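You operate a simulated robot arm through the tools that you are given. There is no shell and no other tool. Be economical: measure what you need, move in short steps, check, and stop when the job is done.

You are at the controls of a simulated robot arm. One attempt, no reset.

Task
Slide the die off the smear, cap the can and wipe it up.
Fine: slide the dot die its own length along the bench; wipe with the purple cloth and put it back. What is to be rubbed or washed off counts as gone when no trace of it is left.

The check looks at the end state, three seconds after you hand in, the way a careful person would. Anything else that was tipped, shoved, dropped, spilled or broken makes it a failure. Lids that push on must go on centred and level and be pressed home; caps that screw on are set level and turned clockwise until they are tight. Flat cloth is picked up by pressing the open fingertips on it (5 to 10 N) and closing them slowly along it; thin cloth reads only 2 to 8 mm in the jaws.

Robot
A 7-joint arm with a four-finger gripper on a trunk, on a base that drives. Base frame: it is fixed to the floor where the robot stands at the start and does not move with it; the origin is under the middle of the robot, x ahead of it, y to its left, z up; the surface under the hand at the start is at about z = 0.85. Lengths are in m, angles in rad, forces in N, time in s.
Its first joint turns from -1.204 to 3.002 rad. Places, roughly: film smear [0.5, 0, 0.9]; flat dot die (22x16x6 cm) [0.5, 0.2, 0.9]; flat tile die (22x16x6 cm) [0.5, 0.8, 0.9]. Payload 3.67 kg.
The tool frame sits at the grasp point between the pads (the TCP): z along the fingers, y along the line on which they close. The tips reach 0.028 m beyond it. The gripper opens to 0.112 m. The gripper's body begins 0.073 m behind the TCP.
Orientation is that of the tool frame in the base frame, as a unit quaternion [x, y, z, w]. With the fingers straight down and closing along the base's y, the tool's x points along the base's -x, its y along +y and its z along -z.

Tools
- The arm moves only by the tool arm_command. Its argument "steps" is a list of rows, each an object of numbers (a shift or turn left out is 0, a gripper value left out holds the last): "x", "y", "z": the shift along the tool's x, y, z in units of 20 mm (1.0 is 20 mm); "ax", "ay", "az": the turn, a rotation vector about the tool's x, y, z in units of 5 degrees (1.0 is 5 degrees); "grip": the opening, from 0 (shut) to 1 (fully open). In form: [{"x": .., "y": .., "z": .., "ax": .., "ay": .., "az": .., "grip": ..}, ...]. A call has 1 to 8 rows; each row shifts and turns the commanded pose from where the row before left it, along the tool's axes as they then stand. A call with a number of a shift or a turn outside -1 to 1 is refused whole. Each row takes 0.2 s and may step no farther than 0.05 m and 0.15 rad from the row before; otherwise, or with a gripper value out of range, the whole call is refused. A pose out of reach is approached as far as the arm can. The call stops where the force on the tool passes 40 N (or 10 N more than at its start, if that is more) or the arm is blocked; 0.2 s more then pass. The fingers move at their own pace and stop on an object; they squeeze with about 36 N. The grip force told is the motor's: it shows also when the fingers shut on nothing. Time passes only in rows, and 0.2 s behind the last, so rows that do not move let the fingers close. It gives the time, the measured TCP pose, the force on the tool (base axes), the opening and the grip force at its end, in the units of the frame above (readings bear some noise), with the torque about the TCP (base axes, N m) and any sound that the robot's microphone picked up.
- Cameras (640 x 400 px; columns grow to the right, rows downward): "scene" is now at [0.1439, 0.036, 1.4199]; the picture's right is [0.43, -0.90, -0.00], its down [-0.54, -0.26, -0.80] and it looks along [0.72, 0.35, -0.60] (base axes); focal length 240 px, centre (320, 200). "wrist" rides on the gripper at [0.06, -0.018, -0.104] in the tool frame; the picture's right is [0.29, 0.96, 0.00], its down [-0.80, 0.24, -0.55] and it looks along [-0.53, 0.16, 0.83] (tool axes); focal length 234 px, centre (320, 200). There is no depth. A picture from a camera that has moved, and an enlarged one, comes with that camera's place and axes in the base frame and with its lens. The place of the scene camera against the robot may be out by one fixed shift of up to 0.018 m in any direction.
- camera(camera): a new picture of that camera. The clock stands still meanwhile.
- move_column(by): slides the trunk up (or, below 0, down) by that many m; the arm and the scene camera ride with it, the base frame stays. It gives what a move gives, with no picture.
- base_move(legs): drives the robot by 1 to 6 legs, each [ahead, turn to the left] in m and rad, along the robot's own axes; the way and the turn of a leg run together, so that a leg with both is an arc; at most 1.5 m and 3.142 rad a leg. The arm and the cameras ride along, it lands a little off, and it stops where it bumps. It gives what a move gives.
- turn_head(pan, tilt): turns the head with the scene camera to pan (to the left, within 1.501 rad either way) and tilt (down, from -0.506 to 1.204), counted from straight ahead of the robot. It gives what a move gives.
- enlarge(camera, box): a new picture of the part [left, top, right, bottom] of that camera's present view, enlarged. The clock stands still meanwhile.
- sign_off(): hands the job in; it is judged then, once.

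Go step by step. Nothing tells you exact positions but the pictures and the camera data: compare them with the known pose of the tool, close in by small moves and look again before you grip or let go. The budget is 120 turns and 82 pictures, counting those below and the enlarged ones. Unless the task says otherwise, let go and move clear before handing in, and close with one line.

The tools are called after "Call:" by a JSON object that holds its "fn" and its "kwargs". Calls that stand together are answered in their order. arm_command: Moves the arm, as the interface text tells. Its arguments: {"type":"object","properties":{"steps":{"type":"array"}},"required":["steps"]} The other tools are called the same way: move_column (by) slides the trunk up or down; base_move (legs) drives the base; turn_head (pan, tilt) turns the head that bears the scene camera; camera (camera) takes a picture; enlarge (camera, box) takes an enlarged picture of a part of a camera's view; sign_off () hands the job in.

At the start:

```text
time: 0.0
position: [0.5188, 0.1435, 1.2787]
orientation: [0.0, 1.0, 0.0, 0.0]
contact_force: [0.1, 1.1, 0.6]
moment: [0.01, -0.01, 0.03]
opening: 0.112
grasp_force: 0.0
trunk travel left (down, up): [-0.55, 0.29]
robot x, y, heading: [0.0023, -0.0019, -0.001]
head pan, tilt: [0.449, 0.641]
```

scene: 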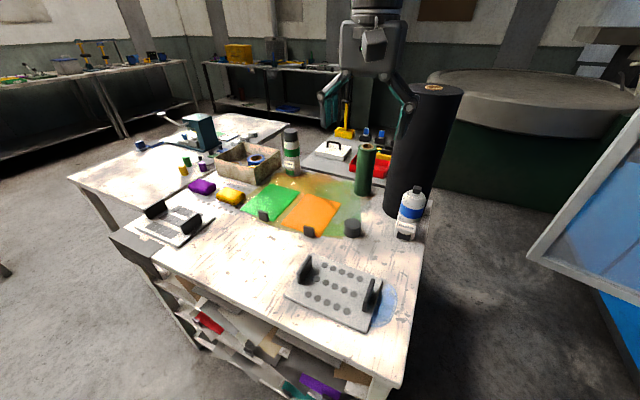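
wrist: 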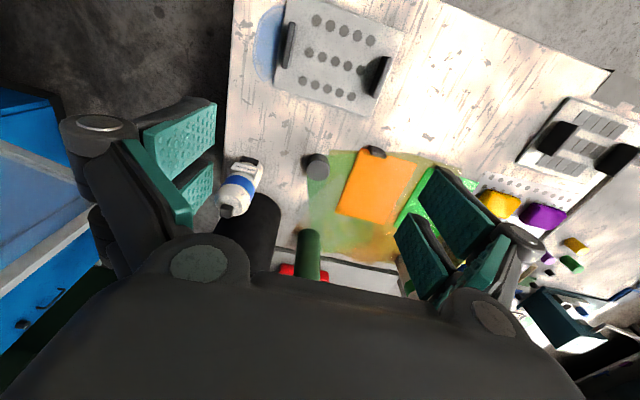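

I see the dot die (with two upright handles) lying partly over a blue smear, the cloths further left, and several cans. I'll enlarge to identify the can, its cap and the cloth.

Call:
{"fn": "enlarge", "kwargs": {"camera": "scene", "box": [270, 170, 450, 340]}}

Call:
{"fn": "enlarge", "kwargs": {"camera": "scene", "box": [130, 110, 310, 250]}}

Call:
{"fn": "enlarge", "kwargs": {"camera": "wrist", "box": [210, 0, 410, 240]}}

```text
2.35 times, centred on (360, 255) of scene
camera zoom: at [0.1439, 0.036, 1.4199], right [0.43, -0.9, 0.0], down [-0.54, -0.26, -0.8], along [0.72, 0.35, -0.6], focal length 566 px, centre (226, 71)
```

zoom: 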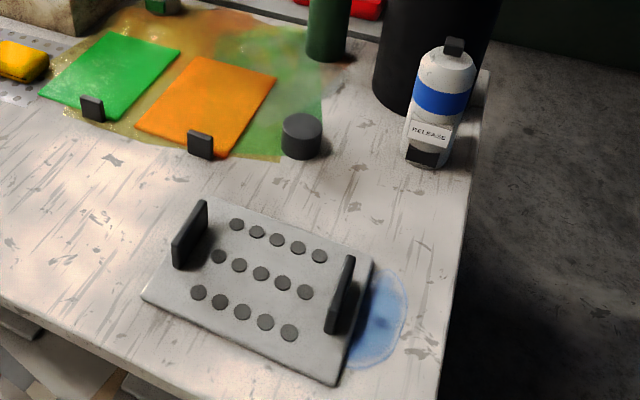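

```text
2.86 times, centred on (220, 180) of scene
camera zoom: at [0.1439, 0.036, 1.4199], right [0.43, -0.9, 0.0], down [-0.54, -0.26, -0.8], along [0.72, 0.35, -0.6], focal length 687 px, centre (606, 257)
```

zoom: 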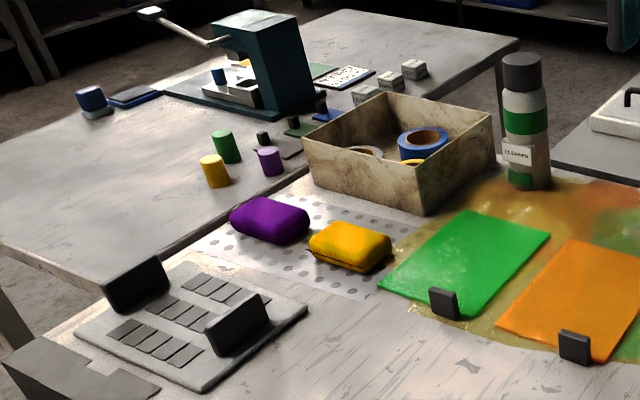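

```text
1.67 times, centred on (310, 120) of wrist
camera zoom: at [0.4583, 0.1247, 1.3835], right [-0.29, 0.96, 0.0], down [0.8, 0.24, 0.55], along [0.53, 0.16, -0.83], focal length 390 px, centre (337, 333)
```

zoom: 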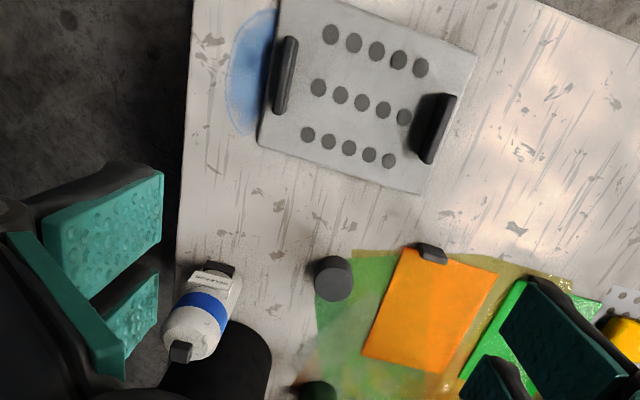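

The blue-banded RELEASE can has a bare nozzle at about (0.78, 0.03). The loose black cap is near (0.71, 0.19), the die spans about x 0.42–0.57 and y 0.05–0.27, and the purple cloth is near (0.65, 0.80). I'll drive about 0.38 m left so everything is in reach.

Call:
{"fn": "base_move", "kwargs": {"legs": [[0, 1.571], [0.38, 0], [0, -1.571]]}}

Call:
{"fn": "camera", "kwargs": {"camera": "scene"}}

Call:
{"fn": "camera", "kwargs": {"camera": "wrist"}}

```text
time: 10.0
position: [0.5262, 0.5208, 1.2796]
orientation: [0.0, 1.0, 0.001, 0.0]
contact_force: [-0.1, -0.9, 0.5]
moment: [0.02, 0.01, -0.01]
opening: 0.1121
grasp_force: 0.0
trunk travel left (down, up): [-0.55, 0.29]
robot x, y, heading: [0.0076, 0.3807, -0.001]
head pan, tilt: [0.449, 0.641]
```

```text
76 pictures are left
camera scene: at [0.151, 0.4141, 1.4199], right [0.43, -0.9, 0.0], down [-0.54, -0.26, -0.8], along [0.72, 0.35, -0.6], focal length 240 px, centre (320, 200)
```

scene: 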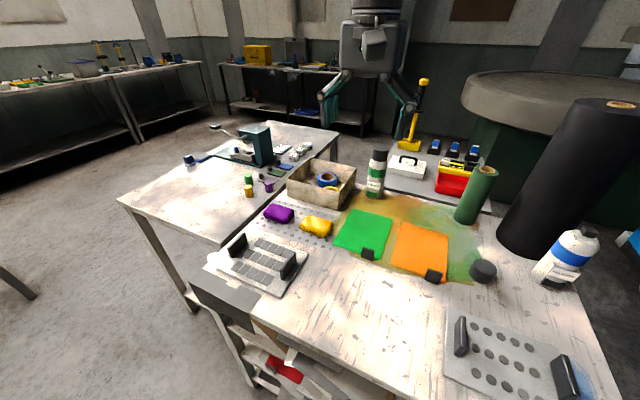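

```text
75 pictures are left
camera wrist: at [0.4654, 0.5028, 1.3835], right [-0.29, 0.96, 0.0], down [0.8, 0.24, 0.55], along [0.53, 0.16, -0.83], focal length 234 px, centre (320, 200)
```

wrist: 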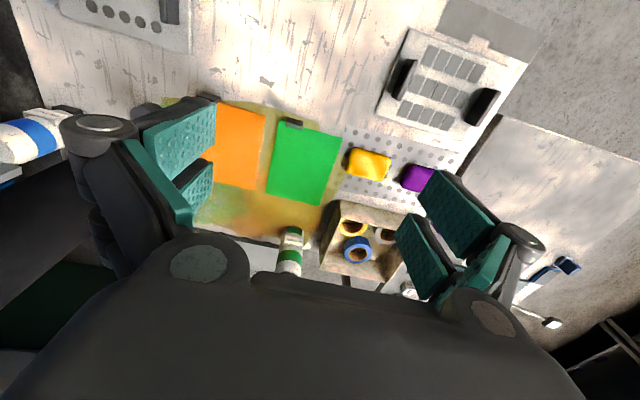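

The drive landed well. I'll turn the head to the die, cap and can.

Call:
{"fn": "turn_head", "kwargs": {"pan": -0.55, "tilt": 0.7}}

Call:
{"fn": "camera", "kwargs": {"camera": "scene"}}

Call:
{"fn": "enlarge", "kwargs": {"camera": "scene", "box": [200, 80, 360, 180]}}

```text
time: 11.2
position: [0.5265, 0.5214, 1.2799]
orientation: [0.0, 1.0, 0.0, 0.0]
contact_force: [-0.5, 0.6, 0.1]
moment: [0.04, 0.03, 0.02]
opening: 0.1122
grasp_force: 0.0
trunk travel left (down, up): [-0.55, 0.29]
robot x, y, heading: [0.0059, 0.373, -0.003]
head pan, tilt: [-0.55, 0.7]
```

```text
74 pictures are left
camera scene: at [0.145, 0.3322, 1.4149], right [-0.52, -0.85, 0.0], down [-0.55, 0.34, -0.76], along [0.65, -0.4, -0.64], focal length 240 px, centre (320, 200)
```

scene: 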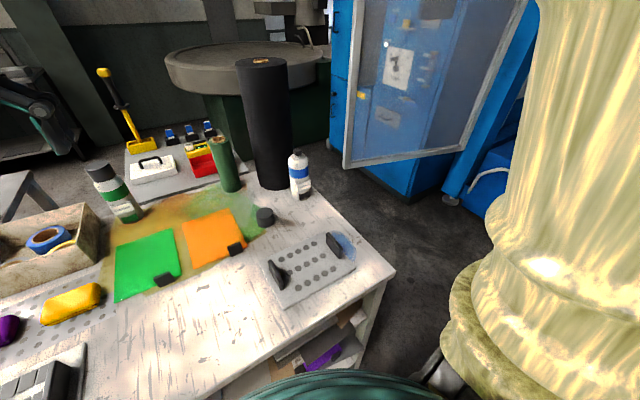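

```text
4.00 times, centred on (280, 130) of scene
camera zoom: at [0.145, 0.3322, 1.4149], right [-0.52, -0.85, 0.0], down [-0.55, 0.34, -0.76], along [0.65, -0.4, -0.64], focal length 962 px, centre (480, 480)
```

zoom: 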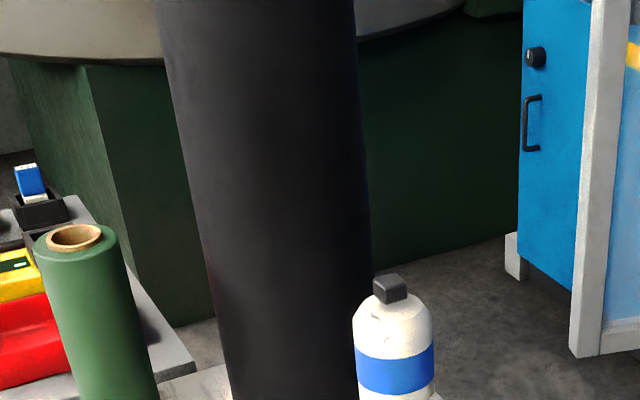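

The can is upright with a bare nozzle beside a tall black roll. I'll start with the die and move above its left handle, near (0.49, 0.246).

Call:
{"fn": "arm_command", "kwargs": {"steps": [{"x": 0.25, "y": -1, "z": 0.4}, {"x": 0.25, "y": -1, "z": 0.4}, {"x": 0.25, "y": -1, "z": 0.4}, {"x": 0.25, "y": -1, "z": 0.4}, {"x": 0.25, "y": -1, "z": 0.4}, {"x": 0.25, "y": -1, "z": 0.4}, {"x": 0.25, "y": -1, "z": 0.4}, {"y": -1, "z": 0.4}]}}

Call:
{"fn": "arm_command", "kwargs": {"steps": [{"y": -1, "z": 1}, {"y": -1, "z": 1}, {"y": -1, "z": 1}, {"y": -1, "z": 1}, {"y": -1, "z": 1}, {"y": -0.75, "z": 1}, {"z": 0.5}, {}]}}

Call:
{"fn": "camera", "kwargs": {"camera": "wrist"}}

Call:
{"fn": "camera", "kwargs": {"camera": "scene"}}

```text
time: 13.0
position: [0.4906, 0.3596, 1.2176]
orientation: [0.0, 1.0, 0.001, 0.0]
contact_force: [0.1, -0.2, 0.2]
moment: [0.04, 0.01, 0.0]
opening: 0.1117
grasp_force: 0.0
trunk travel left (down, up): [-0.55, 0.29]
robot x, y, heading: [0.0045, 0.378, 0.004]
head pan, tilt: [-0.55, 0.7]
```

```text
time: 14.8
position: [0.4903, 0.2451, 1.0851]
orientation: [-0.001, 1.0, 0.001, -0.001]
contact_force: [0.2, 0.1, -0.2]
moment: [0.05, 0.02, 0.01]
opening: 0.112
grasp_force: 0.0
trunk travel left (down, up): [-0.55, 0.29]
robot x, y, heading: [0.0093, 0.3814, -0.001]
head pan, tilt: [-0.55, 0.7]
```

```text
72 pictures are left
camera wrist: at [0.4292, 0.2265, 1.1888], right [-0.29, 0.96, 0.0], down [0.8, 0.24, 0.55], along [0.53, 0.16, -0.83], focal length 234 px, centre (320, 200)
```

wrist: 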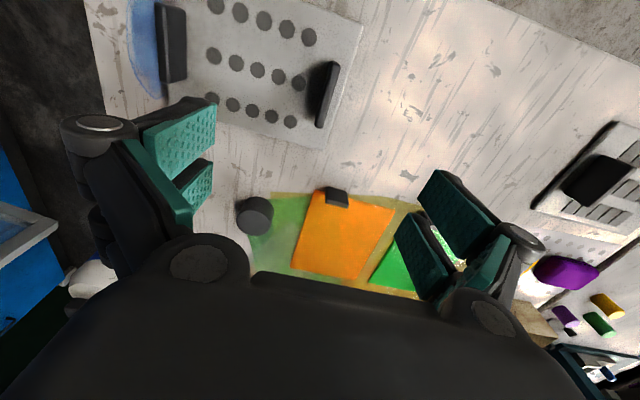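

```text
71 pictures are left
camera scene: at [0.1449, 0.3315, 1.4148], right [-0.52, -0.85, 0.0], down [-0.55, 0.34, -0.76], along [0.65, -0.4, -0.64], focal length 240 px, centre (320, 200)
```

scene: 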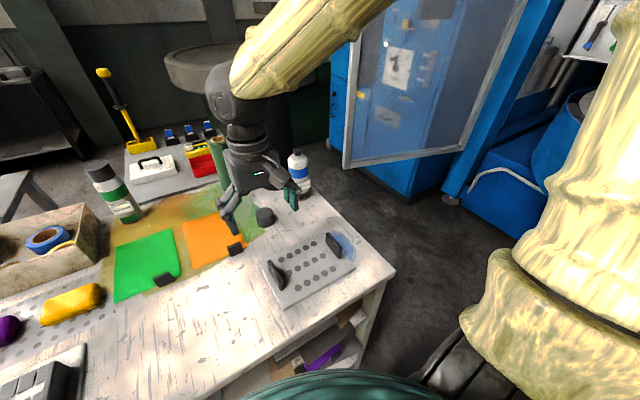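

The wrist view puts the left handle at about (0.474, 0.248). I'll lower to just above it and look again.

Call:
{"fn": "arm_command", "kwargs": {"steps": [{"x": 0.4, "y": 0.1, "z": 1}, {"x": 0.4, "z": 1}, {"z": 1}, {"z": 1}, {"z": 1}, {"z": 0.75}, {}]}}

Call:
{"fn": "camera", "kwargs": {"camera": "wrist"}}

```text
time: 16.4
position: [0.4751, 0.2476, 0.9706]
orientation: [-0.001, 1.0, -0.001, 0.0]
contact_force: [0.8, -0.4, 0.0]
moment: [-0.01, -0.01, 0.03]
opening: 0.1119
grasp_force: 0.1
trunk travel left (down, up): [-0.55, 0.29]
robot x, y, heading: [0.0077, 0.3777, 0.001]
head pan, tilt: [-0.55, 0.7]
```

```text
70 pictures are left
camera wrist: at [0.4141, 0.2293, 1.0738], right [-0.29, 0.96, 0.0], down [0.8, 0.24, 0.55], along [0.53, 0.16, -0.83], focal length 234 px, centre (320, 200)
```

wrist: 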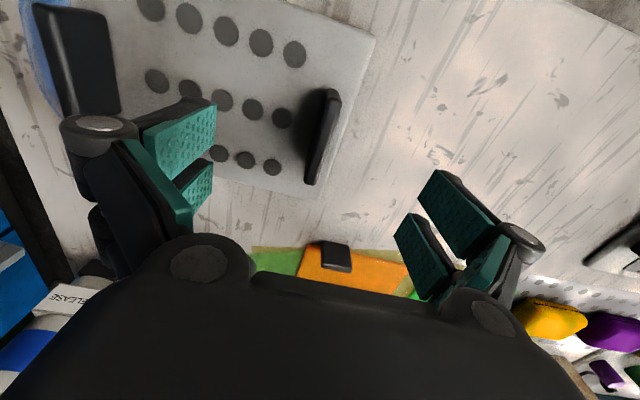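

The handle centre is confirmed at about (0.471, 0.248) and it lies nearly along x. I'll lower and close on it.

Call:
{"fn": "arm_command", "kwargs": {"steps": [{"x": 0.2, "z": 0.9}, {"z": 0.9}, {"z": 0.9}, {"z": 0.8}, {}]}}

Call:
{"fn": "arm_command", "kwargs": {"steps": [{"grip": 0.3}, {"grip": 0.1}, {"grip": 0}, {}, {}]}}

Call:
{"fn": "camera", "kwargs": {"camera": "wrist"}}

```text
time: 17.6
position: [0.4724, 0.2489, 0.9002]
orientation: [-0.001, 1.0, 0.0, 0.0]
contact_force: [0.2, -0.7, -0.6]
moment: [-0.04, 0.01, -0.01]
opening: 0.1119
grasp_force: 0.1
trunk travel left (down, up): [-0.55, 0.29]
robot x, y, heading: [0.0065, 0.3757, -0.003]
head pan, tilt: [-0.55, 0.7]
```

```text
time: 18.8
position: [0.4728, 0.2486, 0.9012]
orientation: [0.0, 1.0, -0.001, 0.0]
contact_force: [0.9, 1.1, 0.1]
moment: [-0.02, -0.41, 0.29]
opening: 0.0121
grasp_force: 36.1
trunk travel left (down, up): [-0.55, 0.29]
robot x, y, heading: [0.0079, 0.3777, 0.004]
head pan, tilt: [-0.55, 0.7]
```

```text
69 pictures are left
camera wrist: at [0.4114, 0.2303, 1.0044], right [-0.29, 0.96, 0.0], down [0.8, 0.24, 0.55], along [0.53, 0.16, -0.83], focal length 234 px, centre (320, 200)
```

wrist: 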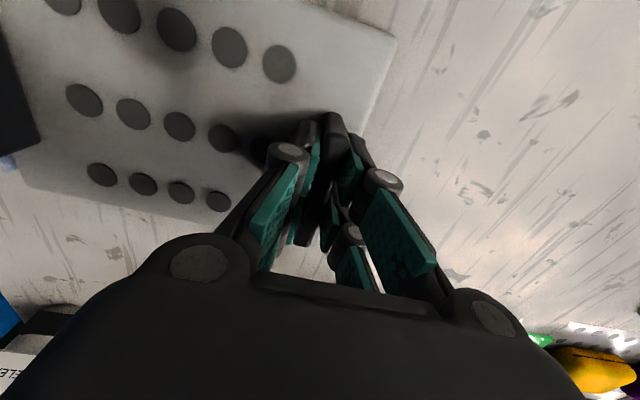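

I have the handle at 12 mm opening. I'll slide +y slowly and watch the force.

Call:
{"fn": "arm_command", "kwargs": {"steps": [{"y": 0.4}, {"y": 0.5}, {"y": 0.5}, {"y": 0.5}, {"y": 0.5}]}}

```text
time: 20.0
position: [0.4718, 0.2973, 0.9005]
orientation: [0.0, 1.0, -0.001, 0.0]
contact_force: [-0.1, 1.5, -0.1]
moment: [-0.1, 0.05, -0.06]
opening: 0.012
grasp_force: 35.9
trunk travel left (down, up): [-0.55, 0.29]
robot x, y, heading: [0.0069, 0.3741, 0.004]
head pan, tilt: [-0.55, 0.7]
```

It slides easily. I'll finish the 0.22 m.

Call:
{"fn": "arm_command", "kwargs": {"steps": [{"y": 0.6}, {"y": 0.6}, {"y": 0.6}, {"y": 0.6}, {"y": 0.6}, {"y": 0.6}, {"y": 0.6}, {"y": 0.6}]}}

Call:
{"fn": "arm_command", "kwargs": {"steps": [{"y": 0.6}, {"y": 0.6}, {"y": 0.6}, {"y": 0.6}, {"y": 0.6}, {"y": 0.5}, {"y": 0.3}, {}]}}

Call:
{"fn": "camera", "kwargs": {"camera": "scene"}}

```text
time: 21.8
position: [0.4702, 0.3941, 0.9013]
orientation: [-0.001, 1.0, 0.0, -0.001]
contact_force: [-0.2, 1.9, -0.4]
moment: [0.06, 0.26, 0.06]
opening: 0.0118
grasp_force: 35.7
trunk travel left (down, up): [-0.55, 0.29]
robot x, y, heading: [0.008, 0.3794, 0.002]
head pan, tilt: [-0.55, 0.7]
```

```text
time: 23.6
position: [0.4751, 0.4675, 0.9078]
orientation: [0.008, 1.0, 0.015, -0.002]
contact_force: [-1.0, -0.3, -4.7]
moment: [0.11, -0.16, -0.1]
opening: 0.012
grasp_force: 36.0
trunk travel left (down, up): [-0.55, 0.29]
robot x, y, heading: [0.006, 0.3776, -0.0]
head pan, tilt: [-0.55, 0.7]
```

```text
68 pictures are left
camera scene: at [0.1452, 0.3322, 1.4148], right [-0.52, -0.85, 0.0], down [-0.55, 0.34, -0.76], along [0.65, -0.4, -0.64], focal length 240 px, centre (320, 200)
```

scene: 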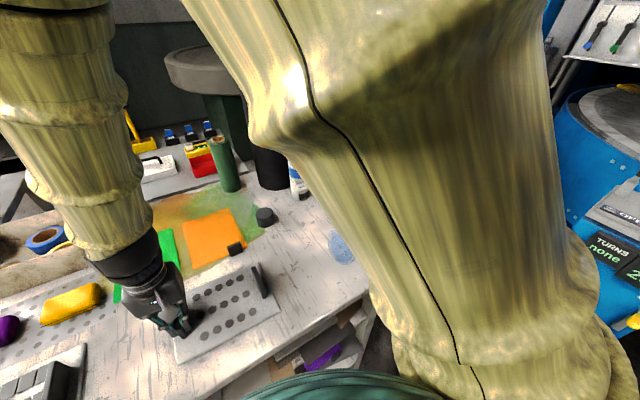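

The hand rose about 7 mm and tilted a touch near the end. I'll let it settle and check before releasing.

Call:
{"fn": "arm_command", "kwargs": {"steps": [{}, {}]}}

Call:
{"fn": "camera", "kwargs": {"camera": "wrist"}}

Call:
{"fn": "enlarge", "kwargs": {"camera": "scene", "box": [100, 220, 300, 370]}}

```text
time: 24.2
position: [0.4757, 0.4684, 0.9095]
orientation: [0.007, 1.0, 0.016, 0.0]
contact_force: [0.1, -1.2, -4.8]
moment: [0.13, -0.12, -0.11]
opening: 0.0121
grasp_force: 36.5
trunk travel left (down, up): [-0.55, 0.29]
robot x, y, heading: [0.0076, 0.3753, -0.001]
head pan, tilt: [-0.55, 0.7]
```

```text
67 pictures are left
camera wrist: at [0.4143, 0.4481, 1.0125], right [-0.28, 0.96, 0.03], down [0.8, 0.21, 0.56], along [0.53, 0.18, -0.83], focal length 234 px, centre (320, 200)
```

wrist: 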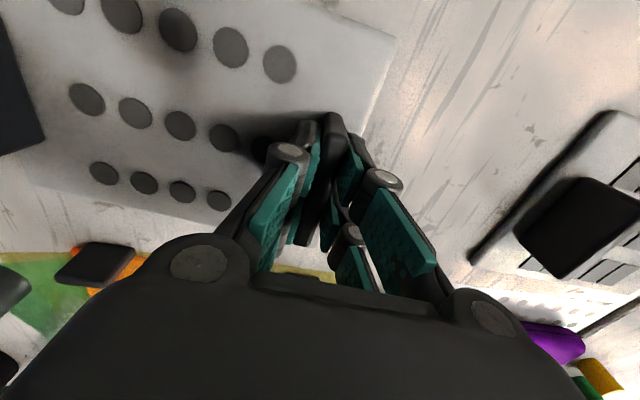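

```text
2.67 times, centred on (200, 295) of scene
camera zoom: at [0.1452, 0.3322, 1.4148], right [-0.52, -0.85, 0.0], down [-0.55, 0.34, -0.76], along [0.65, -0.4, -0.64], focal length 641 px, centre (640, -53)
```

zoom: 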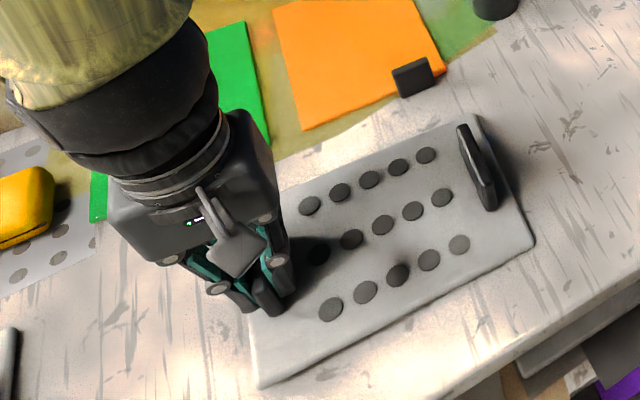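

The die's left end is lifted slightly, because the arm is at a limit near its own axis. I'll lower the trunk by 8 mm to set it flat.

Call:
{"fn": "move_column", "kwargs": {"by": -0.008}}

```text
time: 24.8
position: [0.4746, 0.4693, 0.9022]
orientation: [0.006, 1.0, 0.016, 0.0]
contact_force: [-1.2, -0.3, -3.3]
moment: [-0.16, 0.35, -0.1]
opening: 0.0121
grasp_force: 36.6
trunk travel left (down, up): [-0.542, 0.298]
robot x, y, heading: [0.0065, 0.3772, -0.0]
head pan, tilt: [-0.55, 0.7]
```

Call:
{"fn": "move_column", "kwargs": {"by": -0.002}}

Call:
{"fn": "arm_command", "kwargs": {"steps": [{"grip": 0.15}, {"grip": 0.3}, {"grip": 0.4}, {}]}}

Call:
{"fn": "camera", "kwargs": {"camera": "wrist"}}

```text
time: 25.3
position: [0.4754, 0.4696, 0.9012]
orientation: [0.005, 1.0, 0.016, 0.001]
contact_force: [-0.5, -1.3, 6.2]
moment: [-1.04, 1.01, -0.11]
opening: 0.0122
grasp_force: 36.2
trunk travel left (down, up): [-0.54, 0.3]
robot x, y, heading: [0.0063, 0.3784, -0.005]
head pan, tilt: [-0.55, 0.7]
```

```text
time: 26.3
position: [0.4745, 0.4704, 0.9006]
orientation: [0.005, 1.0, 0.016, 0.001]
contact_force: [-0.1, 0.0, -0.9]
moment: [-0.03, 0.0, -0.02]
opening: 0.045
grasp_force: 0.0
trunk travel left (down, up): [-0.54, 0.3]
robot x, y, heading: [0.0058, 0.3767, -0.001]
head pan, tilt: [-0.55, 0.7]
```

```text
65 pictures are left
camera wrist: at [0.4137, 0.4492, 1.0041], right [-0.28, 0.96, 0.03], down [0.8, 0.21, 0.56], along [0.53, 0.18, -0.83], focal length 234 px, centre (320, 200)
```

wrist: 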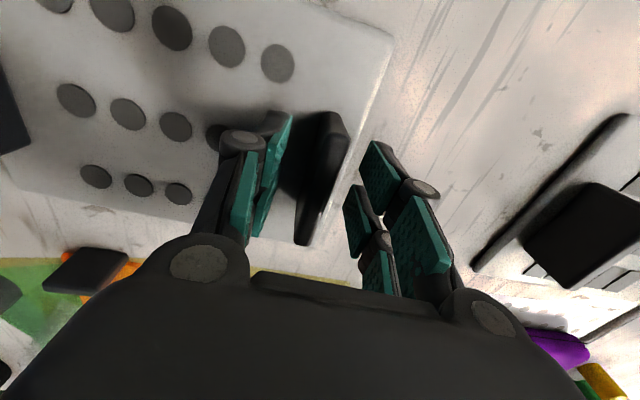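

The die is released and flat, moved about 0.22 m. I'll lift clear and head to the cap near (0.70, 0.19).

Call:
{"fn": "arm_command", "kwargs": {"steps": [{"z": -0.5}, {"z": -1}, {"z": -1}, {"z": -1}, {"z": -1}, {"z": -1}, {"z": -1, "grip": 1}, {"z": -0.5}]}}

Call:
{"fn": "arm_command", "kwargs": {"steps": [{"x": -1, "y": -1}, {"x": -1, "y": -1}, {"x": -1, "y": -1}, {"x": -1, "y": -1}, {"x": -1, "y": -1}, {"x": -1, "y": -1}, {"x": -1, "y": -1}, {"x": -1, "y": -1}]}}

Call:
{"fn": "camera", "kwargs": {"camera": "scene"}}

Call:
{"fn": "camera", "kwargs": {"camera": "wrist"}}

```text
time: 28.1
position: [0.4725, 0.47, 1.03]
orientation: [0.001, 1.0, 0.0, 0.0]
contact_force: [0.5, 1.1, 0.8]
moment: [-0.02, 0.0, 0.0]
opening: 0.1119
grasp_force: 0.1
trunk travel left (down, up): [-0.54, 0.3]
robot x, y, heading: [0.0061, 0.3784, -0.002]
head pan, tilt: [-0.55, 0.7]
```

```text
time: 29.9
position: [0.6315, 0.3086, 1.0291]
orientation: [0.001, 1.0, -0.001, 0.0]
contact_force: [0.7, 0.1, -0.6]
moment: [0.03, 0.01, -0.03]
opening: 0.1118
grasp_force: 0.0
trunk travel left (down, up): [-0.54, 0.3]
robot x, y, heading: [0.0093, 0.3797, 0.001]
head pan, tilt: [-0.55, 0.7]
```

```text
64 pictures are left
camera scene: at [0.1457, 0.3314, 1.4047], right [-0.52, -0.85, 0.0], down [-0.55, 0.34, -0.76], along [0.65, -0.4, -0.64], focal length 240 px, centre (320, 200)
```

scene: 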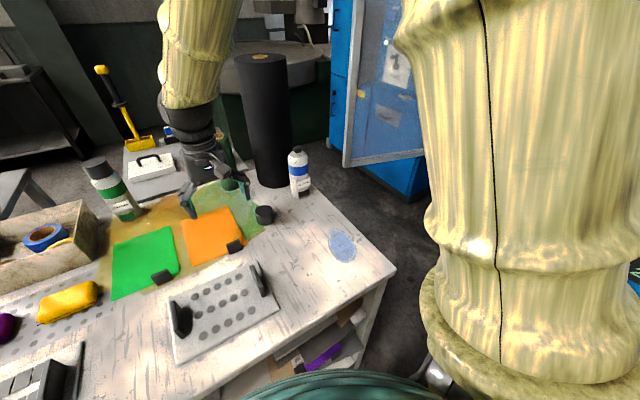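

```text
63 pictures are left
camera wrist: at [0.5714, 0.2894, 1.1329], right [-0.29, 0.96, 0.0], down [0.8, 0.24, 0.55], along [0.53, 0.16, -0.83], focal length 234 px, centre (320, 200)
```

wrist: 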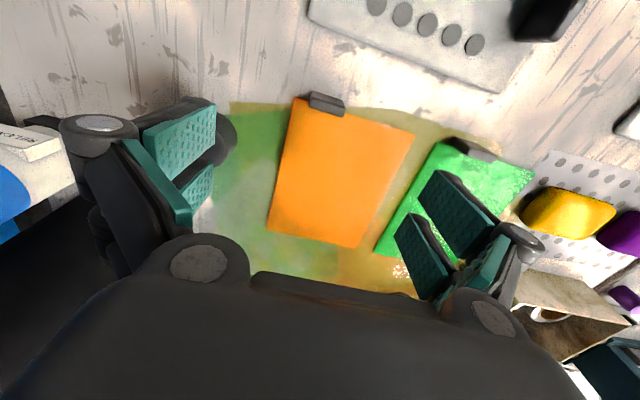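

The smear is now clear of the die. I'll move above the cap.

Call:
{"fn": "arm_command", "kwargs": {"steps": [{"x": -0.5, "y": -1}, {"x": -0.5, "y": -1}, {"x": -0.5, "y": -1}, {"x": -0.5, "y": -1}, {"x": -0.5, "y": -1}, {"x": -0.5, "y": -1}, {}]}}

Call:
{"fn": "camera", "kwargs": {"camera": "wrist"}}

```text
time: 31.5
position: [0.6922, 0.1876, 1.0317]
orientation: [0.0, 1.0, 0.0, 0.0]
contact_force: [-0.4, 0.0, -0.1]
moment: [-0.01, 0.03, 0.0]
opening: 0.1121
grasp_force: 0.0
trunk travel left (down, up): [-0.54, 0.3]
robot x, y, heading: [0.0071, 0.3781, 0.002]
head pan, tilt: [-0.55, 0.7]
```

```text
62 pictures are left
camera wrist: at [0.6312, 0.1696, 1.1351], right [-0.29, 0.96, 0.0], down [0.8, 0.24, 0.55], along [0.53, 0.16, -0.83], focal length 234 px, centre (320, 200)
```

wrist: 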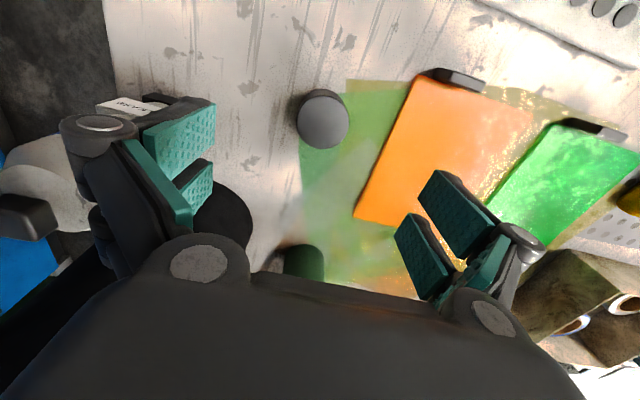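

The cap is centred near (0.691, 0.193). I'll descend to grip its upper half.

Call:
{"fn": "arm_command", "kwargs": {"steps": [{"y": 0.25, "z": 1}, {"z": 1}, {"z": 1}, {"z": 1}, {"z": 0.5}, {}]}}

Call:
{"fn": "camera", "kwargs": {"camera": "wrist"}}

```text
time: 32.9
position: [0.6927, 0.1936, 0.9398]
orientation: [0.0, 1.0, 0.0, 0.0]
contact_force: [0.2, 0.7, 0.3]
moment: [0.03, 0.01, -0.01]
opening: 0.1119
grasp_force: 0.0
trunk travel left (down, up): [-0.54, 0.3]
robot x, y, heading: [0.0092, 0.3769, 0.002]
head pan, tilt: [-0.55, 0.7]
```

```text
61 pictures are left
camera wrist: at [0.6301, 0.1746, 1.0435], right [-0.29, 0.96, 0.0], down [0.8, 0.24, 0.55], along [0.53, 0.16, -0.83], focal length 234 px, centre (320, 200)
```

wrist: 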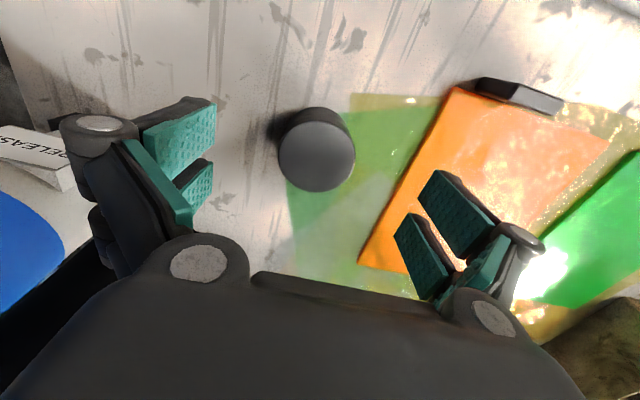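

Call:
{"fn": "arm_command", "kwargs": {"steps": [{"y": -0.15, "z": 0.7}, {"z": 0.7}, {"z": 0.75}, {"grip": 0.6}, {"grip": 0.45}, {"grip": 0.3}, {"grip": 0}, {}]}}

Call:
{"fn": "camera", "kwargs": {"camera": "wrist"}}

```text
time: 34.7
position: [0.6912, 0.1912, 0.8969]
orientation: [0.0, 1.0, 0.0, 0.0]
contact_force: [0.0, -0.5, 4.9]
moment: [0.1, -0.05, -0.01]
opening: 0.0546
grasp_force: 36.0
trunk travel left (down, up): [-0.54, 0.3]
robot x, y, heading: [0.0056, 0.3775, -0.001]
head pan, tilt: [-0.55, 0.7]
```

```text
60 pictures are left
camera wrist: at [0.6305, 0.1722, 1.001], right [-0.29, 0.96, 0.0], down [0.8, 0.24, 0.55], along [0.53, 0.16, -0.83], focal length 234 px, centre (320, 200)
```

wrist: 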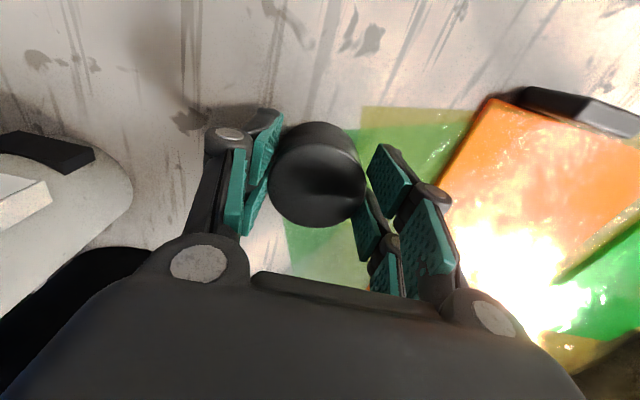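

The cap is held (54.6 mm). I'll lift it and look at the can.

Call:
{"fn": "arm_command", "kwargs": {"steps": [{"z": -0.5}, {"z": -1}, {"z": -1}, {"z": -1}, {"z": -1}, {"z": -1}, {"z": -1}, {"z": -1}]}}

Call:
{"fn": "arm_command", "kwargs": {"steps": [{"z": -1}, {"z": -1}, {"z": -1}, {"z": -1}, {"z": -1}, {}]}}

Call:
{"fn": "camera", "kwargs": {"camera": "wrist"}}

Call:
{"fn": "camera", "kwargs": {"camera": "scene"}}

```text
time: 36.5
position: [0.69, 0.1902, 1.0469]
orientation: [0.0, 1.0, 0.0, 0.0]
contact_force: [0.2, -0.2, 0.6]
moment: [-0.01, 0.02, -0.01]
opening: 0.0546
grasp_force: 36.2
trunk travel left (down, up): [-0.54, 0.3]
robot x, y, heading: [0.0103, 0.3785, -0.005]
head pan, tilt: [-0.55, 0.7]
```

```text
time: 37.9
position: [0.6916, 0.1907, 1.1472]
orientation: [0.0, 1.0, 0.001, 0.0]
contact_force: [0.1, 0.5, 0.2]
moment: [0.0, -0.01, 0.0]
opening: 0.0544
grasp_force: 36.2
trunk travel left (down, up): [-0.54, 0.3]
robot x, y, heading: [0.0078, 0.3815, -0.001]
head pan, tilt: [-0.55, 0.7]
```

```text
59 pictures are left
camera wrist: at [0.6311, 0.1715, 1.2503], right [-0.29, 0.96, 0.0], down [0.8, 0.24, 0.55], along [0.53, 0.16, -0.83], focal length 234 px, centre (320, 200)
```

wrist: 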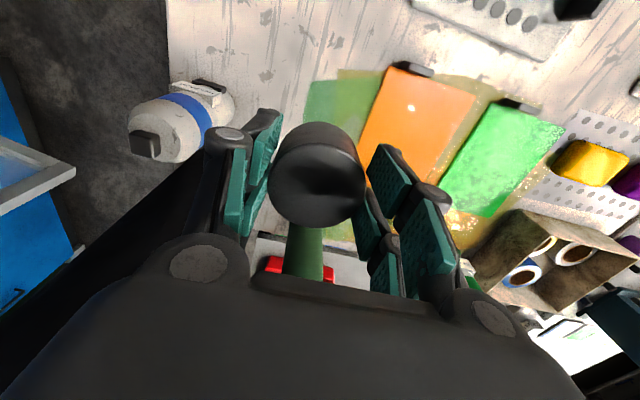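

```text
58 pictures are left
camera scene: at [0.1454, 0.3319, 1.4048], right [-0.52, -0.85, 0.0], down [-0.55, 0.34, -0.76], along [0.65, -0.4, -0.64], focal length 240 px, centre (320, 200)
```

scene: 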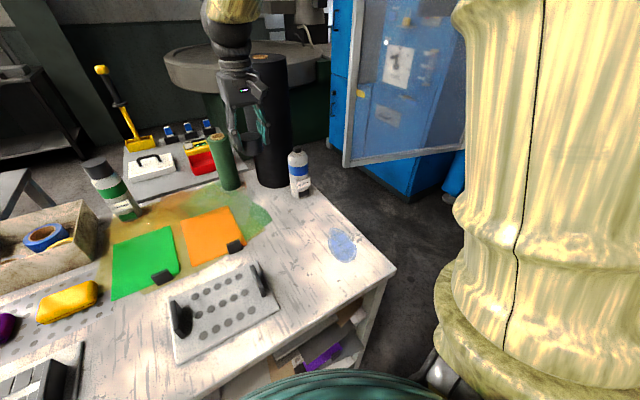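

The can's axis is about (0.755, 0.035), with its top at z≈1.04. I'll move closer (staying above) and compare cap to nozzle in both cameras.

Call:
{"fn": "arm_command", "kwargs": {"steps": [{"x": -0.65, "y": -0.8}, {"x": -0.65, "y": -0.8}, {"x": -0.65, "y": -0.8}, {"x": -0.65, "y": -0.8}, {"x": -0.6, "y": -0.8}, {}]}}

Call:
{"fn": "camera", "kwargs": {"camera": "wrist"}}

Call:
{"fn": "enlarge", "kwargs": {"camera": "scene", "box": [220, 80, 380, 220]}}

```text
time: 39.3
position: [0.7537, 0.1112, 1.1482]
orientation: [0.0, 1.0, 0.0, 0.0]
contact_force: [-0.2, 0.2, -0.4]
moment: [0.01, -0.01, 0.01]
opening: 0.0544
grasp_force: 36.3
trunk travel left (down, up): [-0.54, 0.3]
robot x, y, heading: [0.0072, 0.3765, 0.0]
head pan, tilt: [-0.55, 0.7]
```

```text
57 pictures are left
camera wrist: at [0.6932, 0.092, 1.251], right [-0.29, 0.96, 0.0], down [0.8, 0.24, 0.55], along [0.53, 0.16, -0.83], focal length 234 px, centre (320, 200)
```

wrist: 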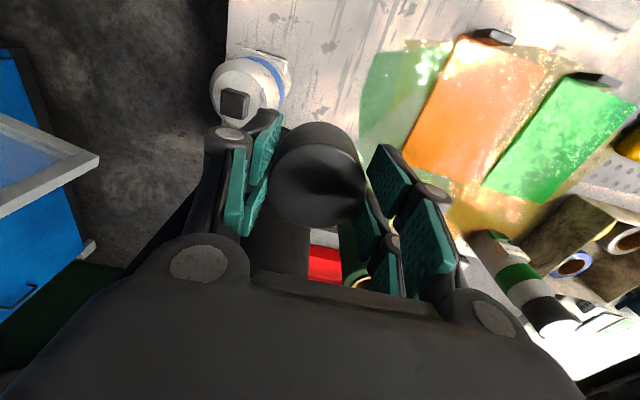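

```text
2.86 times, centred on (300, 150) of scene
camera zoom: at [0.1446, 0.3324, 1.4049], right [-0.52, -0.85, 0.0], down [-0.55, 0.34, -0.77], along [0.65, -0.4, -0.64], focal length 687 px, centre (377, 343)
```

zoom: 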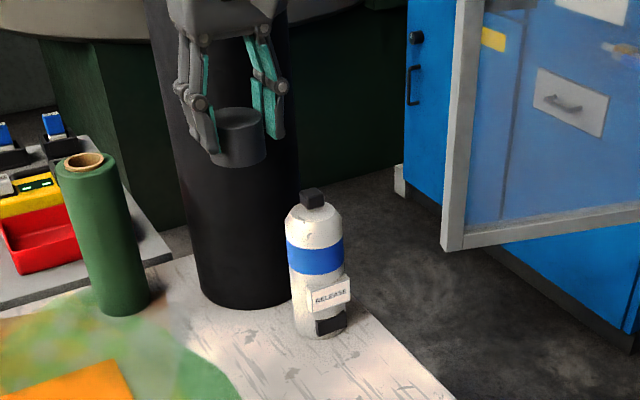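

By triangulation the nozzle top is at (0.754, 0.035, 1.041). I'll hover the cap directly above it and check.

Call:
{"fn": "arm_command", "kwargs": {"steps": [{"x": 0.13, "y": -0.8}, {"y": -0.8}, {"y": -0.8}, {"y": -0.8}, {"y": -0.6, "z": 0.5}, {"z": 0.9}, {}]}}

Call:
{"fn": "camera", "kwargs": {"camera": "wrist"}}

Call:
{"fn": "enlarge", "kwargs": {"camera": "scene", "box": [260, 100, 360, 220]}}

```text
time: 40.9
position: [0.7531, 0.0341, 1.1198]
orientation: [0.0, 1.0, -0.001, 0.0]
contact_force: [-0.1, -1.0, 0.2]
moment: [0.0, -0.02, 0.0]
opening: 0.0544
grasp_force: 36.4
trunk travel left (down, up): [-0.54, 0.3]
robot x, y, heading: [0.0076, 0.3813, 0.001]
head pan, tilt: [-0.55, 0.7]
```

```text
55 pictures are left
camera wrist: at [0.6916, 0.0154, 1.2229], right [-0.29, 0.96, 0.0], down [0.8, 0.24, 0.55], along [0.53, 0.16, -0.83], focal length 234 px, centre (320, 200)
```

wrist: 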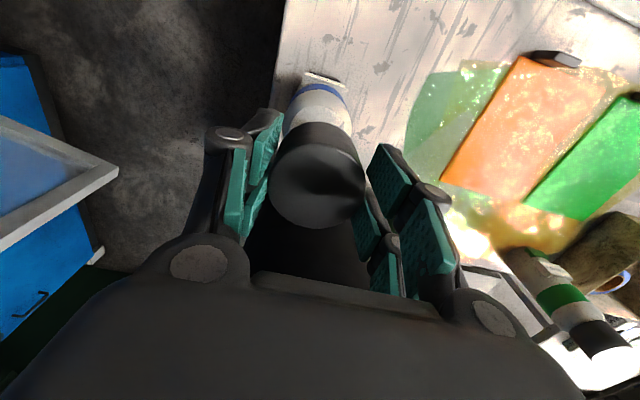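

```text
3.33 times, centred on (310, 160) of scene
camera zoom: at [0.1447, 0.3317, 1.4049], right [-0.52, -0.85, 0.0], down [-0.55, 0.34, -0.76], along [0.65, -0.4, -0.64], focal length 802 px, centre (353, 333)
```

zoom: 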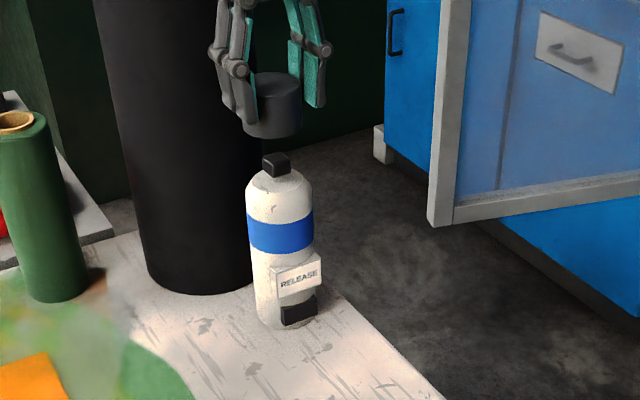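

Call:
{"fn": "enlarge", "kwargs": {"camera": "scene", "box": [284, 110, 324, 160]}}

Call:
{"fn": "enlarge", "kwargs": {"camera": "wrist", "box": [240, 60, 400, 240]}}

```text
8.00 times, centred on (304, 135) of scene
camera zoom: at [0.1447, 0.3317, 1.4049], right [-0.52, -0.85, 0.0], down [-0.55, 0.34, -0.76], along [0.65, -0.4, -0.64], focal length 1924 px, centre (448, 720)
```

zoom: 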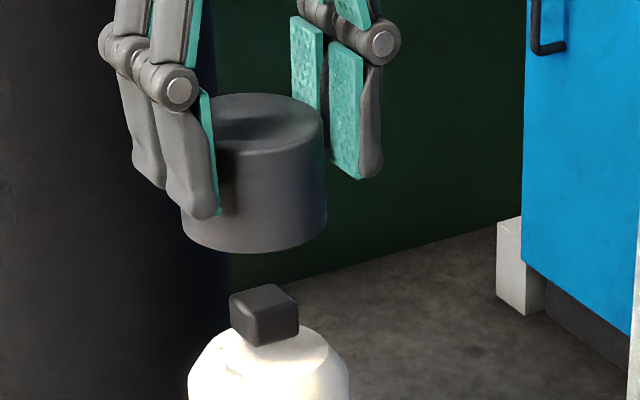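

```text
2.22 times, centred on (320, 150) of wrist
camera zoom: at [0.6916, 0.0154, 1.2229], right [-0.29, 0.96, 0.0], down [0.8, 0.24, 0.55], along [0.53, 0.16, -0.83], focal length 520 px, centre (320, 311)
```

zoom: 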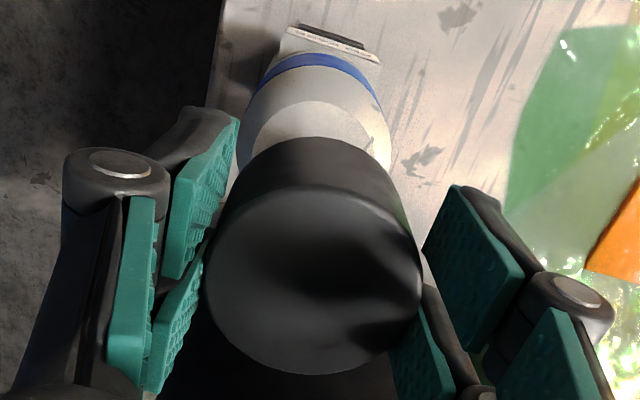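

The cap is aligned over the nozzle to about 2 mm. After a small x trim I'll descend gently.

Call:
{"fn": "arm_command", "kwargs": {"steps": [{"x": 0.1, "z": 0.5}, {"z": 0.5}, {"z": 0.5}, {}]}}

Call:
{"fn": "enlarge", "kwargs": {"camera": "scene", "box": [284, 120, 324, 170]}}

```text
time: 41.9
position: [0.7513, 0.0346, 1.0903]
orientation: [0.0, 1.0, 0.0, 0.0]
contact_force: [0.2, -0.2, 0.1]
moment: [-0.01, -0.04, -0.04]
opening: 0.0544
grasp_force: 35.7
trunk travel left (down, up): [-0.54, 0.3]
robot x, y, heading: [0.0092, 0.3752, -0.001]
head pan, tilt: [-0.55, 0.7]
```

```text
8.00 times, centred on (304, 145) of scene
camera zoom: at [0.1449, 0.3319, 1.4049], right [-0.52, -0.85, 0.0], down [-0.55, 0.34, -0.76], along [0.65, -0.4, -0.64], focal length 1924 px, centre (448, 640)
```

zoom: 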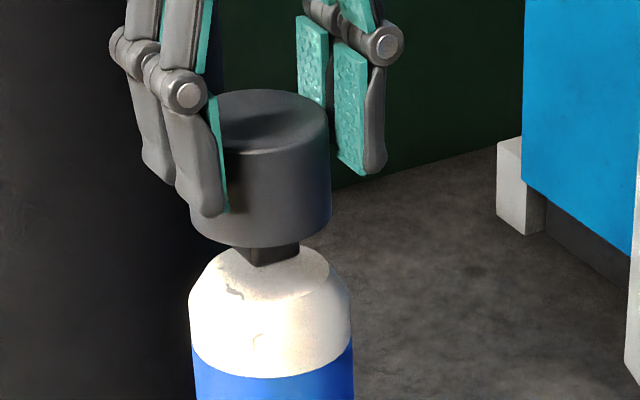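

Call:
{"fn": "arm_command", "kwargs": {"steps": [{"y": -0.08}, {"z": 0.25}, {"z": 0.25}, {"z": 0.25}, {}]}}

Call:
{"fn": "enlarge", "kwargs": {"camera": "scene", "box": [284, 120, 324, 170]}}

Call:
{"fn": "enlarge", "kwargs": {"camera": "wrist", "box": [240, 60, 400, 240]}}

```text
time: 43.1
position: [0.7505, 0.0318, 1.0734]
orientation: [0.0, 1.0, 0.0, 0.0]
contact_force: [0.6, 0.9, -0.4]
moment: [0.03, 0.03, 0.01]
opening: 0.0543
grasp_force: 35.8
trunk travel left (down, up): [-0.54, 0.3]
robot x, y, heading: [0.0067, 0.3779, -0.0]
head pan, tilt: [-0.55, 0.7]
```

```text
8.00 times, centred on (304, 145) of scene
camera zoom: at [0.145, 0.3318, 1.4048], right [-0.52, -0.85, 0.0], down [-0.55, 0.34, -0.76], along [0.65, -0.4, -0.64], focal length 1924 px, centre (448, 640)
```

zoom: 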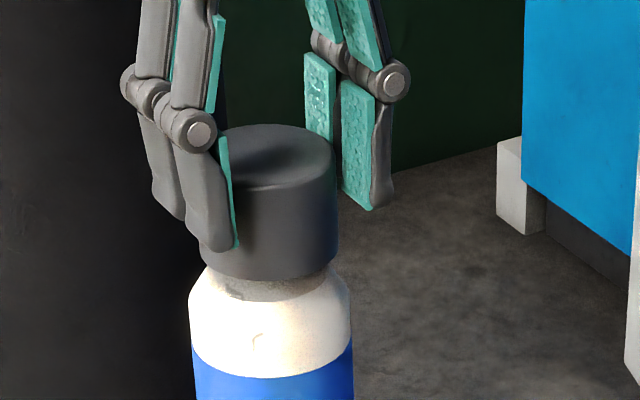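

```text
2.22 times, centred on (320, 150) of wrist
camera zoom: at [0.6893, 0.0136, 1.1778], right [-0.29, 0.96, 0.0], down [0.8, 0.24, 0.55], along [0.53, 0.16, -0.83], focal length 520 px, centre (320, 311)
```

zoom: 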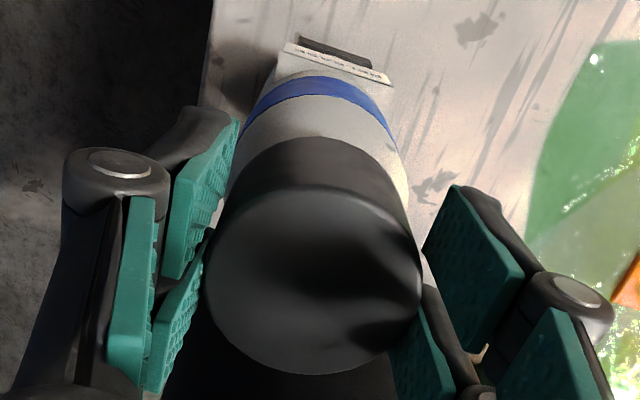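

Call:
{"fn": "arm_command", "kwargs": {"steps": [{"x": 0.05, "y": 0.06, "z": 0.15}, {"z": 0.15}, {"z": 0.1}, {}]}}

```text
time: 44.1
position: [0.7498, 0.0339, 1.0649]
orientation: [0.0, 1.0, 0.0, 0.0]
contact_force: [-0.3, 0.3, 0.5]
moment: [0.0, -0.02, 0.0]
opening: 0.0547
grasp_force: 36.1
trunk travel left (down, up): [-0.54, 0.3]
robot x, y, heading: [0.0062, 0.3772, -0.001]
head pan, tilt: [-0.55, 0.7]
```

Call:
{"fn": "arm_command", "kwargs": {"steps": [{"z": 0.15}, {"z": 0.1}, {"z": 0.1}, {}]}}

Call:
{"fn": "enlarge", "kwargs": {"camera": "scene", "box": [284, 120, 324, 170]}}

```text
time: 45.1
position: [0.7505, 0.034, 1.0622]
orientation: [0.0, 1.0, -0.001, 0.003]
contact_force: [7.5, -5.5, 33.8]
moment: [-0.4, -0.91, -0.05]
opening: 0.0545
grasp_force: 36.0
trunk travel left (down, up): [-0.54, 0.3]
robot x, y, heading: [0.009, 0.3749, -0.002]
head pan, tilt: [-0.55, 0.7]
heard: snap
```

```text
8.00 times, centred on (304, 145) of scene
camera zoom: at [0.1431, 0.3326, 1.4055], right [-0.52, -0.85, 0.0], down [-0.55, 0.34, -0.77], along [0.65, -0.4, -0.64], focal length 1924 px, centre (448, 640)
```

zoom: 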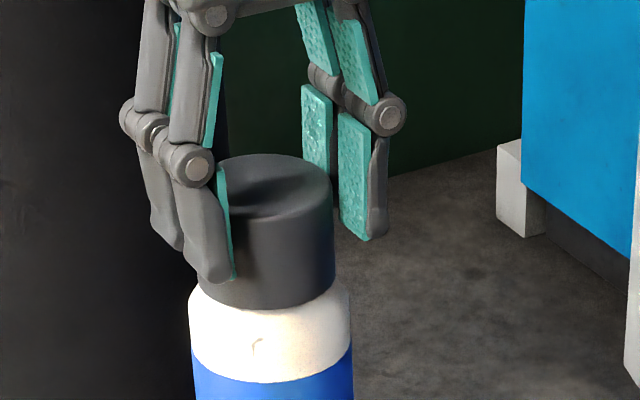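

I heard a snap, so the cap is home. I'll ease off the press and open the fingers.

Call:
{"fn": "arm_command", "kwargs": {"steps": [{"z": -0.15}, {"z": -0.1}, {}]}}

Call:
{"fn": "arm_command", "kwargs": {"steps": [{"grip": 0.6}, {"grip": 0.8}, {}, {"z": -0.5}, {"z": -1}, {"z": -1}, {}]}}

Call:
{"fn": "enlarge", "kwargs": {"camera": "scene", "box": [260, 100, 360, 220]}}

Call:
{"fn": "camera", "kwargs": {"camera": "wrist"}}

```text
time: 45.9
position: [0.7489, 0.0344, 1.0625]
orientation: [0.001, 1.0, 0.001, -0.002]
contact_force: [0.2, 0.2, 0.3]
moment: [0.02, 0.03, 0.02]
opening: 0.0544
grasp_force: 35.9
trunk travel left (down, up): [-0.54, 0.3]
robot x, y, heading: [0.0032, 0.3775, -0.002]
head pan, tilt: [-0.55, 0.7]
heard: snap
```

```text
time: 47.5
position: [0.7504, 0.0332, 1.1129]
orientation: [0.0, 1.0, 0.0, -0.001]
contact_force: [-0.2, 0.5, -0.1]
moment: [0.02, 0.02, 0.0]
opening: 0.0896
grasp_force: 0.1
trunk travel left (down, up): [-0.54, 0.3]
robot x, y, heading: [0.0066, 0.3759, -0.001]
head pan, tilt: [-0.55, 0.7]
```

```text
3.33 times, centred on (310, 160) of scene
camera zoom: at [0.1453, 0.3316, 1.4048], right [-0.52, -0.85, 0.0], down [-0.55, 0.34, -0.76], along [0.65, -0.4, -0.64], focal length 802 px, centre (353, 333)
```

zoom: 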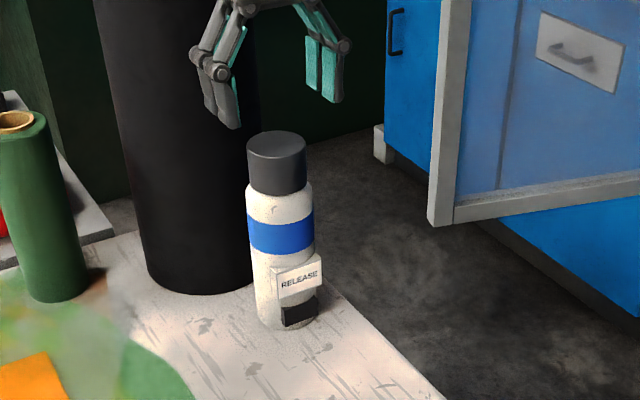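

```text
46 pictures are left
camera wrist: at [0.6894, 0.0161, 1.2171], right [-0.29, 0.96, 0.0], down [0.8, 0.24, 0.55], along [0.53, 0.16, -0.83], focal length 234 px, centre (320, 200)
```

wrist: 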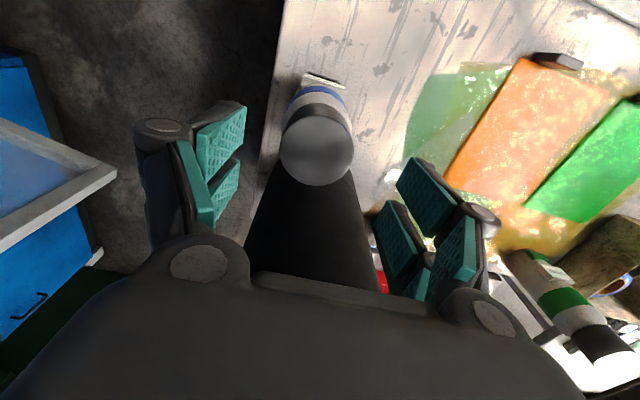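

The cap sits level, but there was a second snap as I eased off. I'll make sure by pressing the cap's top with shut fingers.

Call:
{"fn": "arm_command", "kwargs": {"steps": [{"z": -0.8, "grip": 0.3}, {"grip": 0}, {}, {}, {"x": -0.08, "z": 0.8}, {"z": 0.8}, {"z": 0.4}, {}]}}

Call:
{"fn": "arm_command", "kwargs": {"steps": [{"z": 0.1}, {"z": 0.1}, {"z": 0.1}, {}]}}

```text
time: 49.3
position: [0.7524, 0.0343, 1.0897]
orientation: [0.0, 1.0, 0.0, 0.001]
contact_force: [0.8, -0.9, 0.0]
moment: [0.0, -0.02, 0.03]
opening: 0.0002
grasp_force: 35.4
trunk travel left (down, up): [-0.54, 0.3]
robot x, y, heading: [0.0083, 0.378, 0.004]
head pan, tilt: [-0.55, 0.7]
```

```text
time: 50.3
position: [0.7516, 0.0341, 1.0836]
orientation: [0.001, 1.0, 0.001, 0.0]
contact_force: [-0.7, -0.3, 0.0]
moment: [0.02, 0.03, 0.0]
opening: 0.0
grasp_force: 36.2
trunk travel left (down, up): [-0.54, 0.3]
robot x, y, heading: [0.0073, 0.3751, -0.001]
head pan, tilt: [-0.55, 0.7]
```

Call:
{"fn": "arm_command", "kwargs": {"steps": [{"z": 0.1}, {"z": 0.1}, {"z": 0.1}, {"z": 0.1}, {}]}}

```text
time: 51.5
position: [0.7507, 0.0344, 1.0803]
orientation: [0.0, 1.0, -0.001, 0.003]
contact_force: [3.2, -2.1, 31.1]
moment: [-0.06, -0.03, 0.03]
opening: 0.0061
grasp_force: 35.4
trunk travel left (down, up): [-0.54, 0.3]
robot x, y, heading: [0.0059, 0.3739, -0.002]
head pan, tilt: [-0.55, 0.7]
```

Call:
{"fn": "arm_command", "kwargs": {"steps": [{"z": 0.06}, {}]}}

Call:
{"fn": "arm_command", "kwargs": {"steps": [{"z": -0.4}, {"z": -1}, {"z": -1}, {"z": -1}, {"z": -1}]}}

Call:
{"fn": "enlarge", "kwargs": {"camera": "scene", "box": [270, 120, 340, 210]}}

```text
time: 52.1
position: [0.7522, 0.0339, 1.0795]
orientation: [0.0, 1.0, 0.0, 0.003]
contact_force: [-4.4, 1.6, 19.6]
moment: [0.05, 0.22, -0.02]
opening: 0.0061
grasp_force: 35.8
trunk travel left (down, up): [-0.54, 0.3]
robot x, y, heading: [0.0058, 0.3794, 0.001]
head pan, tilt: [-0.55, 0.7]
stopped in row 2: the force on the tool passed its limit at 42 N (the readings are from after the stop); the commanded pose is now the measured one
```

```text
time: 53.3
position: [0.7535, 0.0347, 1.1648]
orientation: [0.0, 1.0, 0.0, 0.001]
contact_force: [0.4, 0.1, 0.8]
moment: [-0.01, -0.01, 0.0]
opening: 0.0001
grasp_force: 35.6
trunk travel left (down, up): [-0.54, 0.3]
robot x, y, heading: [0.0052, 0.3756, 0.004]
head pan, tilt: [-0.55, 0.7]
heard: snap
```

```text
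4.44 times, centred on (305, 165) of scene
camera zoom: at [0.145, 0.3318, 1.4048], right [-0.52, -0.85, 0.0], down [-0.55, 0.34, -0.76], along [0.65, -0.4, -0.64], focal length 1069 px, centre (387, 356)
```

zoom: 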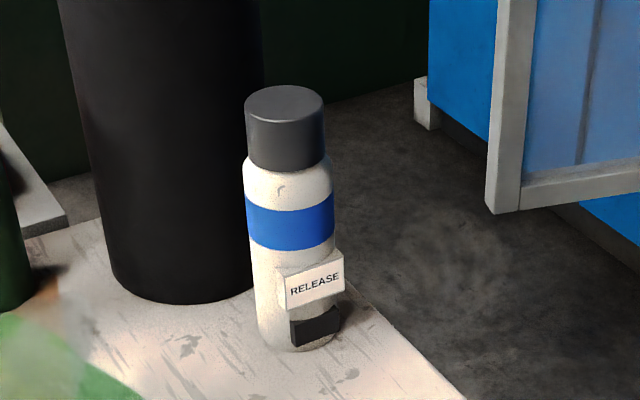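

Call:
{"fn": "enlarge", "kwargs": {"camera": "scene", "box": [284, 120, 324, 170]}}

Call:
{"fn": "arm_command", "kwargs": {"steps": [{"z": 0.8}, {"z": 0.8}, {"z": 0.8}, {"z": 0.8}, {"z": 0.7}, {"z": 0.1}, {}]}}

```text
8.00 times, centred on (304, 145) of scene
camera zoom: at [0.145, 0.3318, 1.4048], right [-0.52, -0.85, 0.0], down [-0.55, 0.34, -0.76], along [0.65, -0.4, -0.64], focal length 1924 px, centre (448, 640)
```

zoom: 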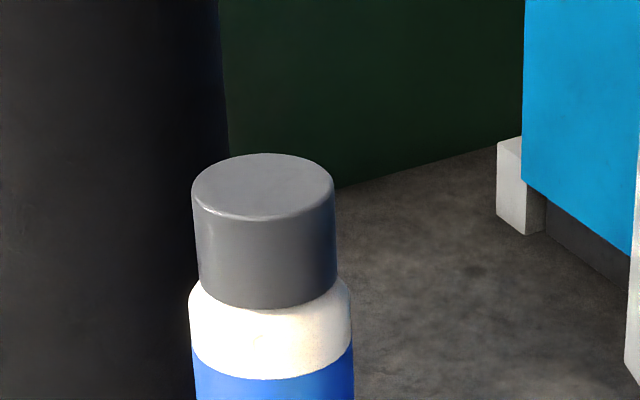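

```text
time: 54.9
position: [0.7537, 0.0321, 1.0839]
orientation: [0.0, 1.0, -0.001, 0.002]
contact_force: [0.4, 0.0, -0.4]
moment: [0.01, -0.04, -0.02]
opening: 0.0001
grasp_force: 35.5
trunk travel left (down, up): [-0.54, 0.3]
robot x, y, heading: [0.0074, 0.3767, 0.006]
head pan, tilt: [-0.55, 0.7]
```

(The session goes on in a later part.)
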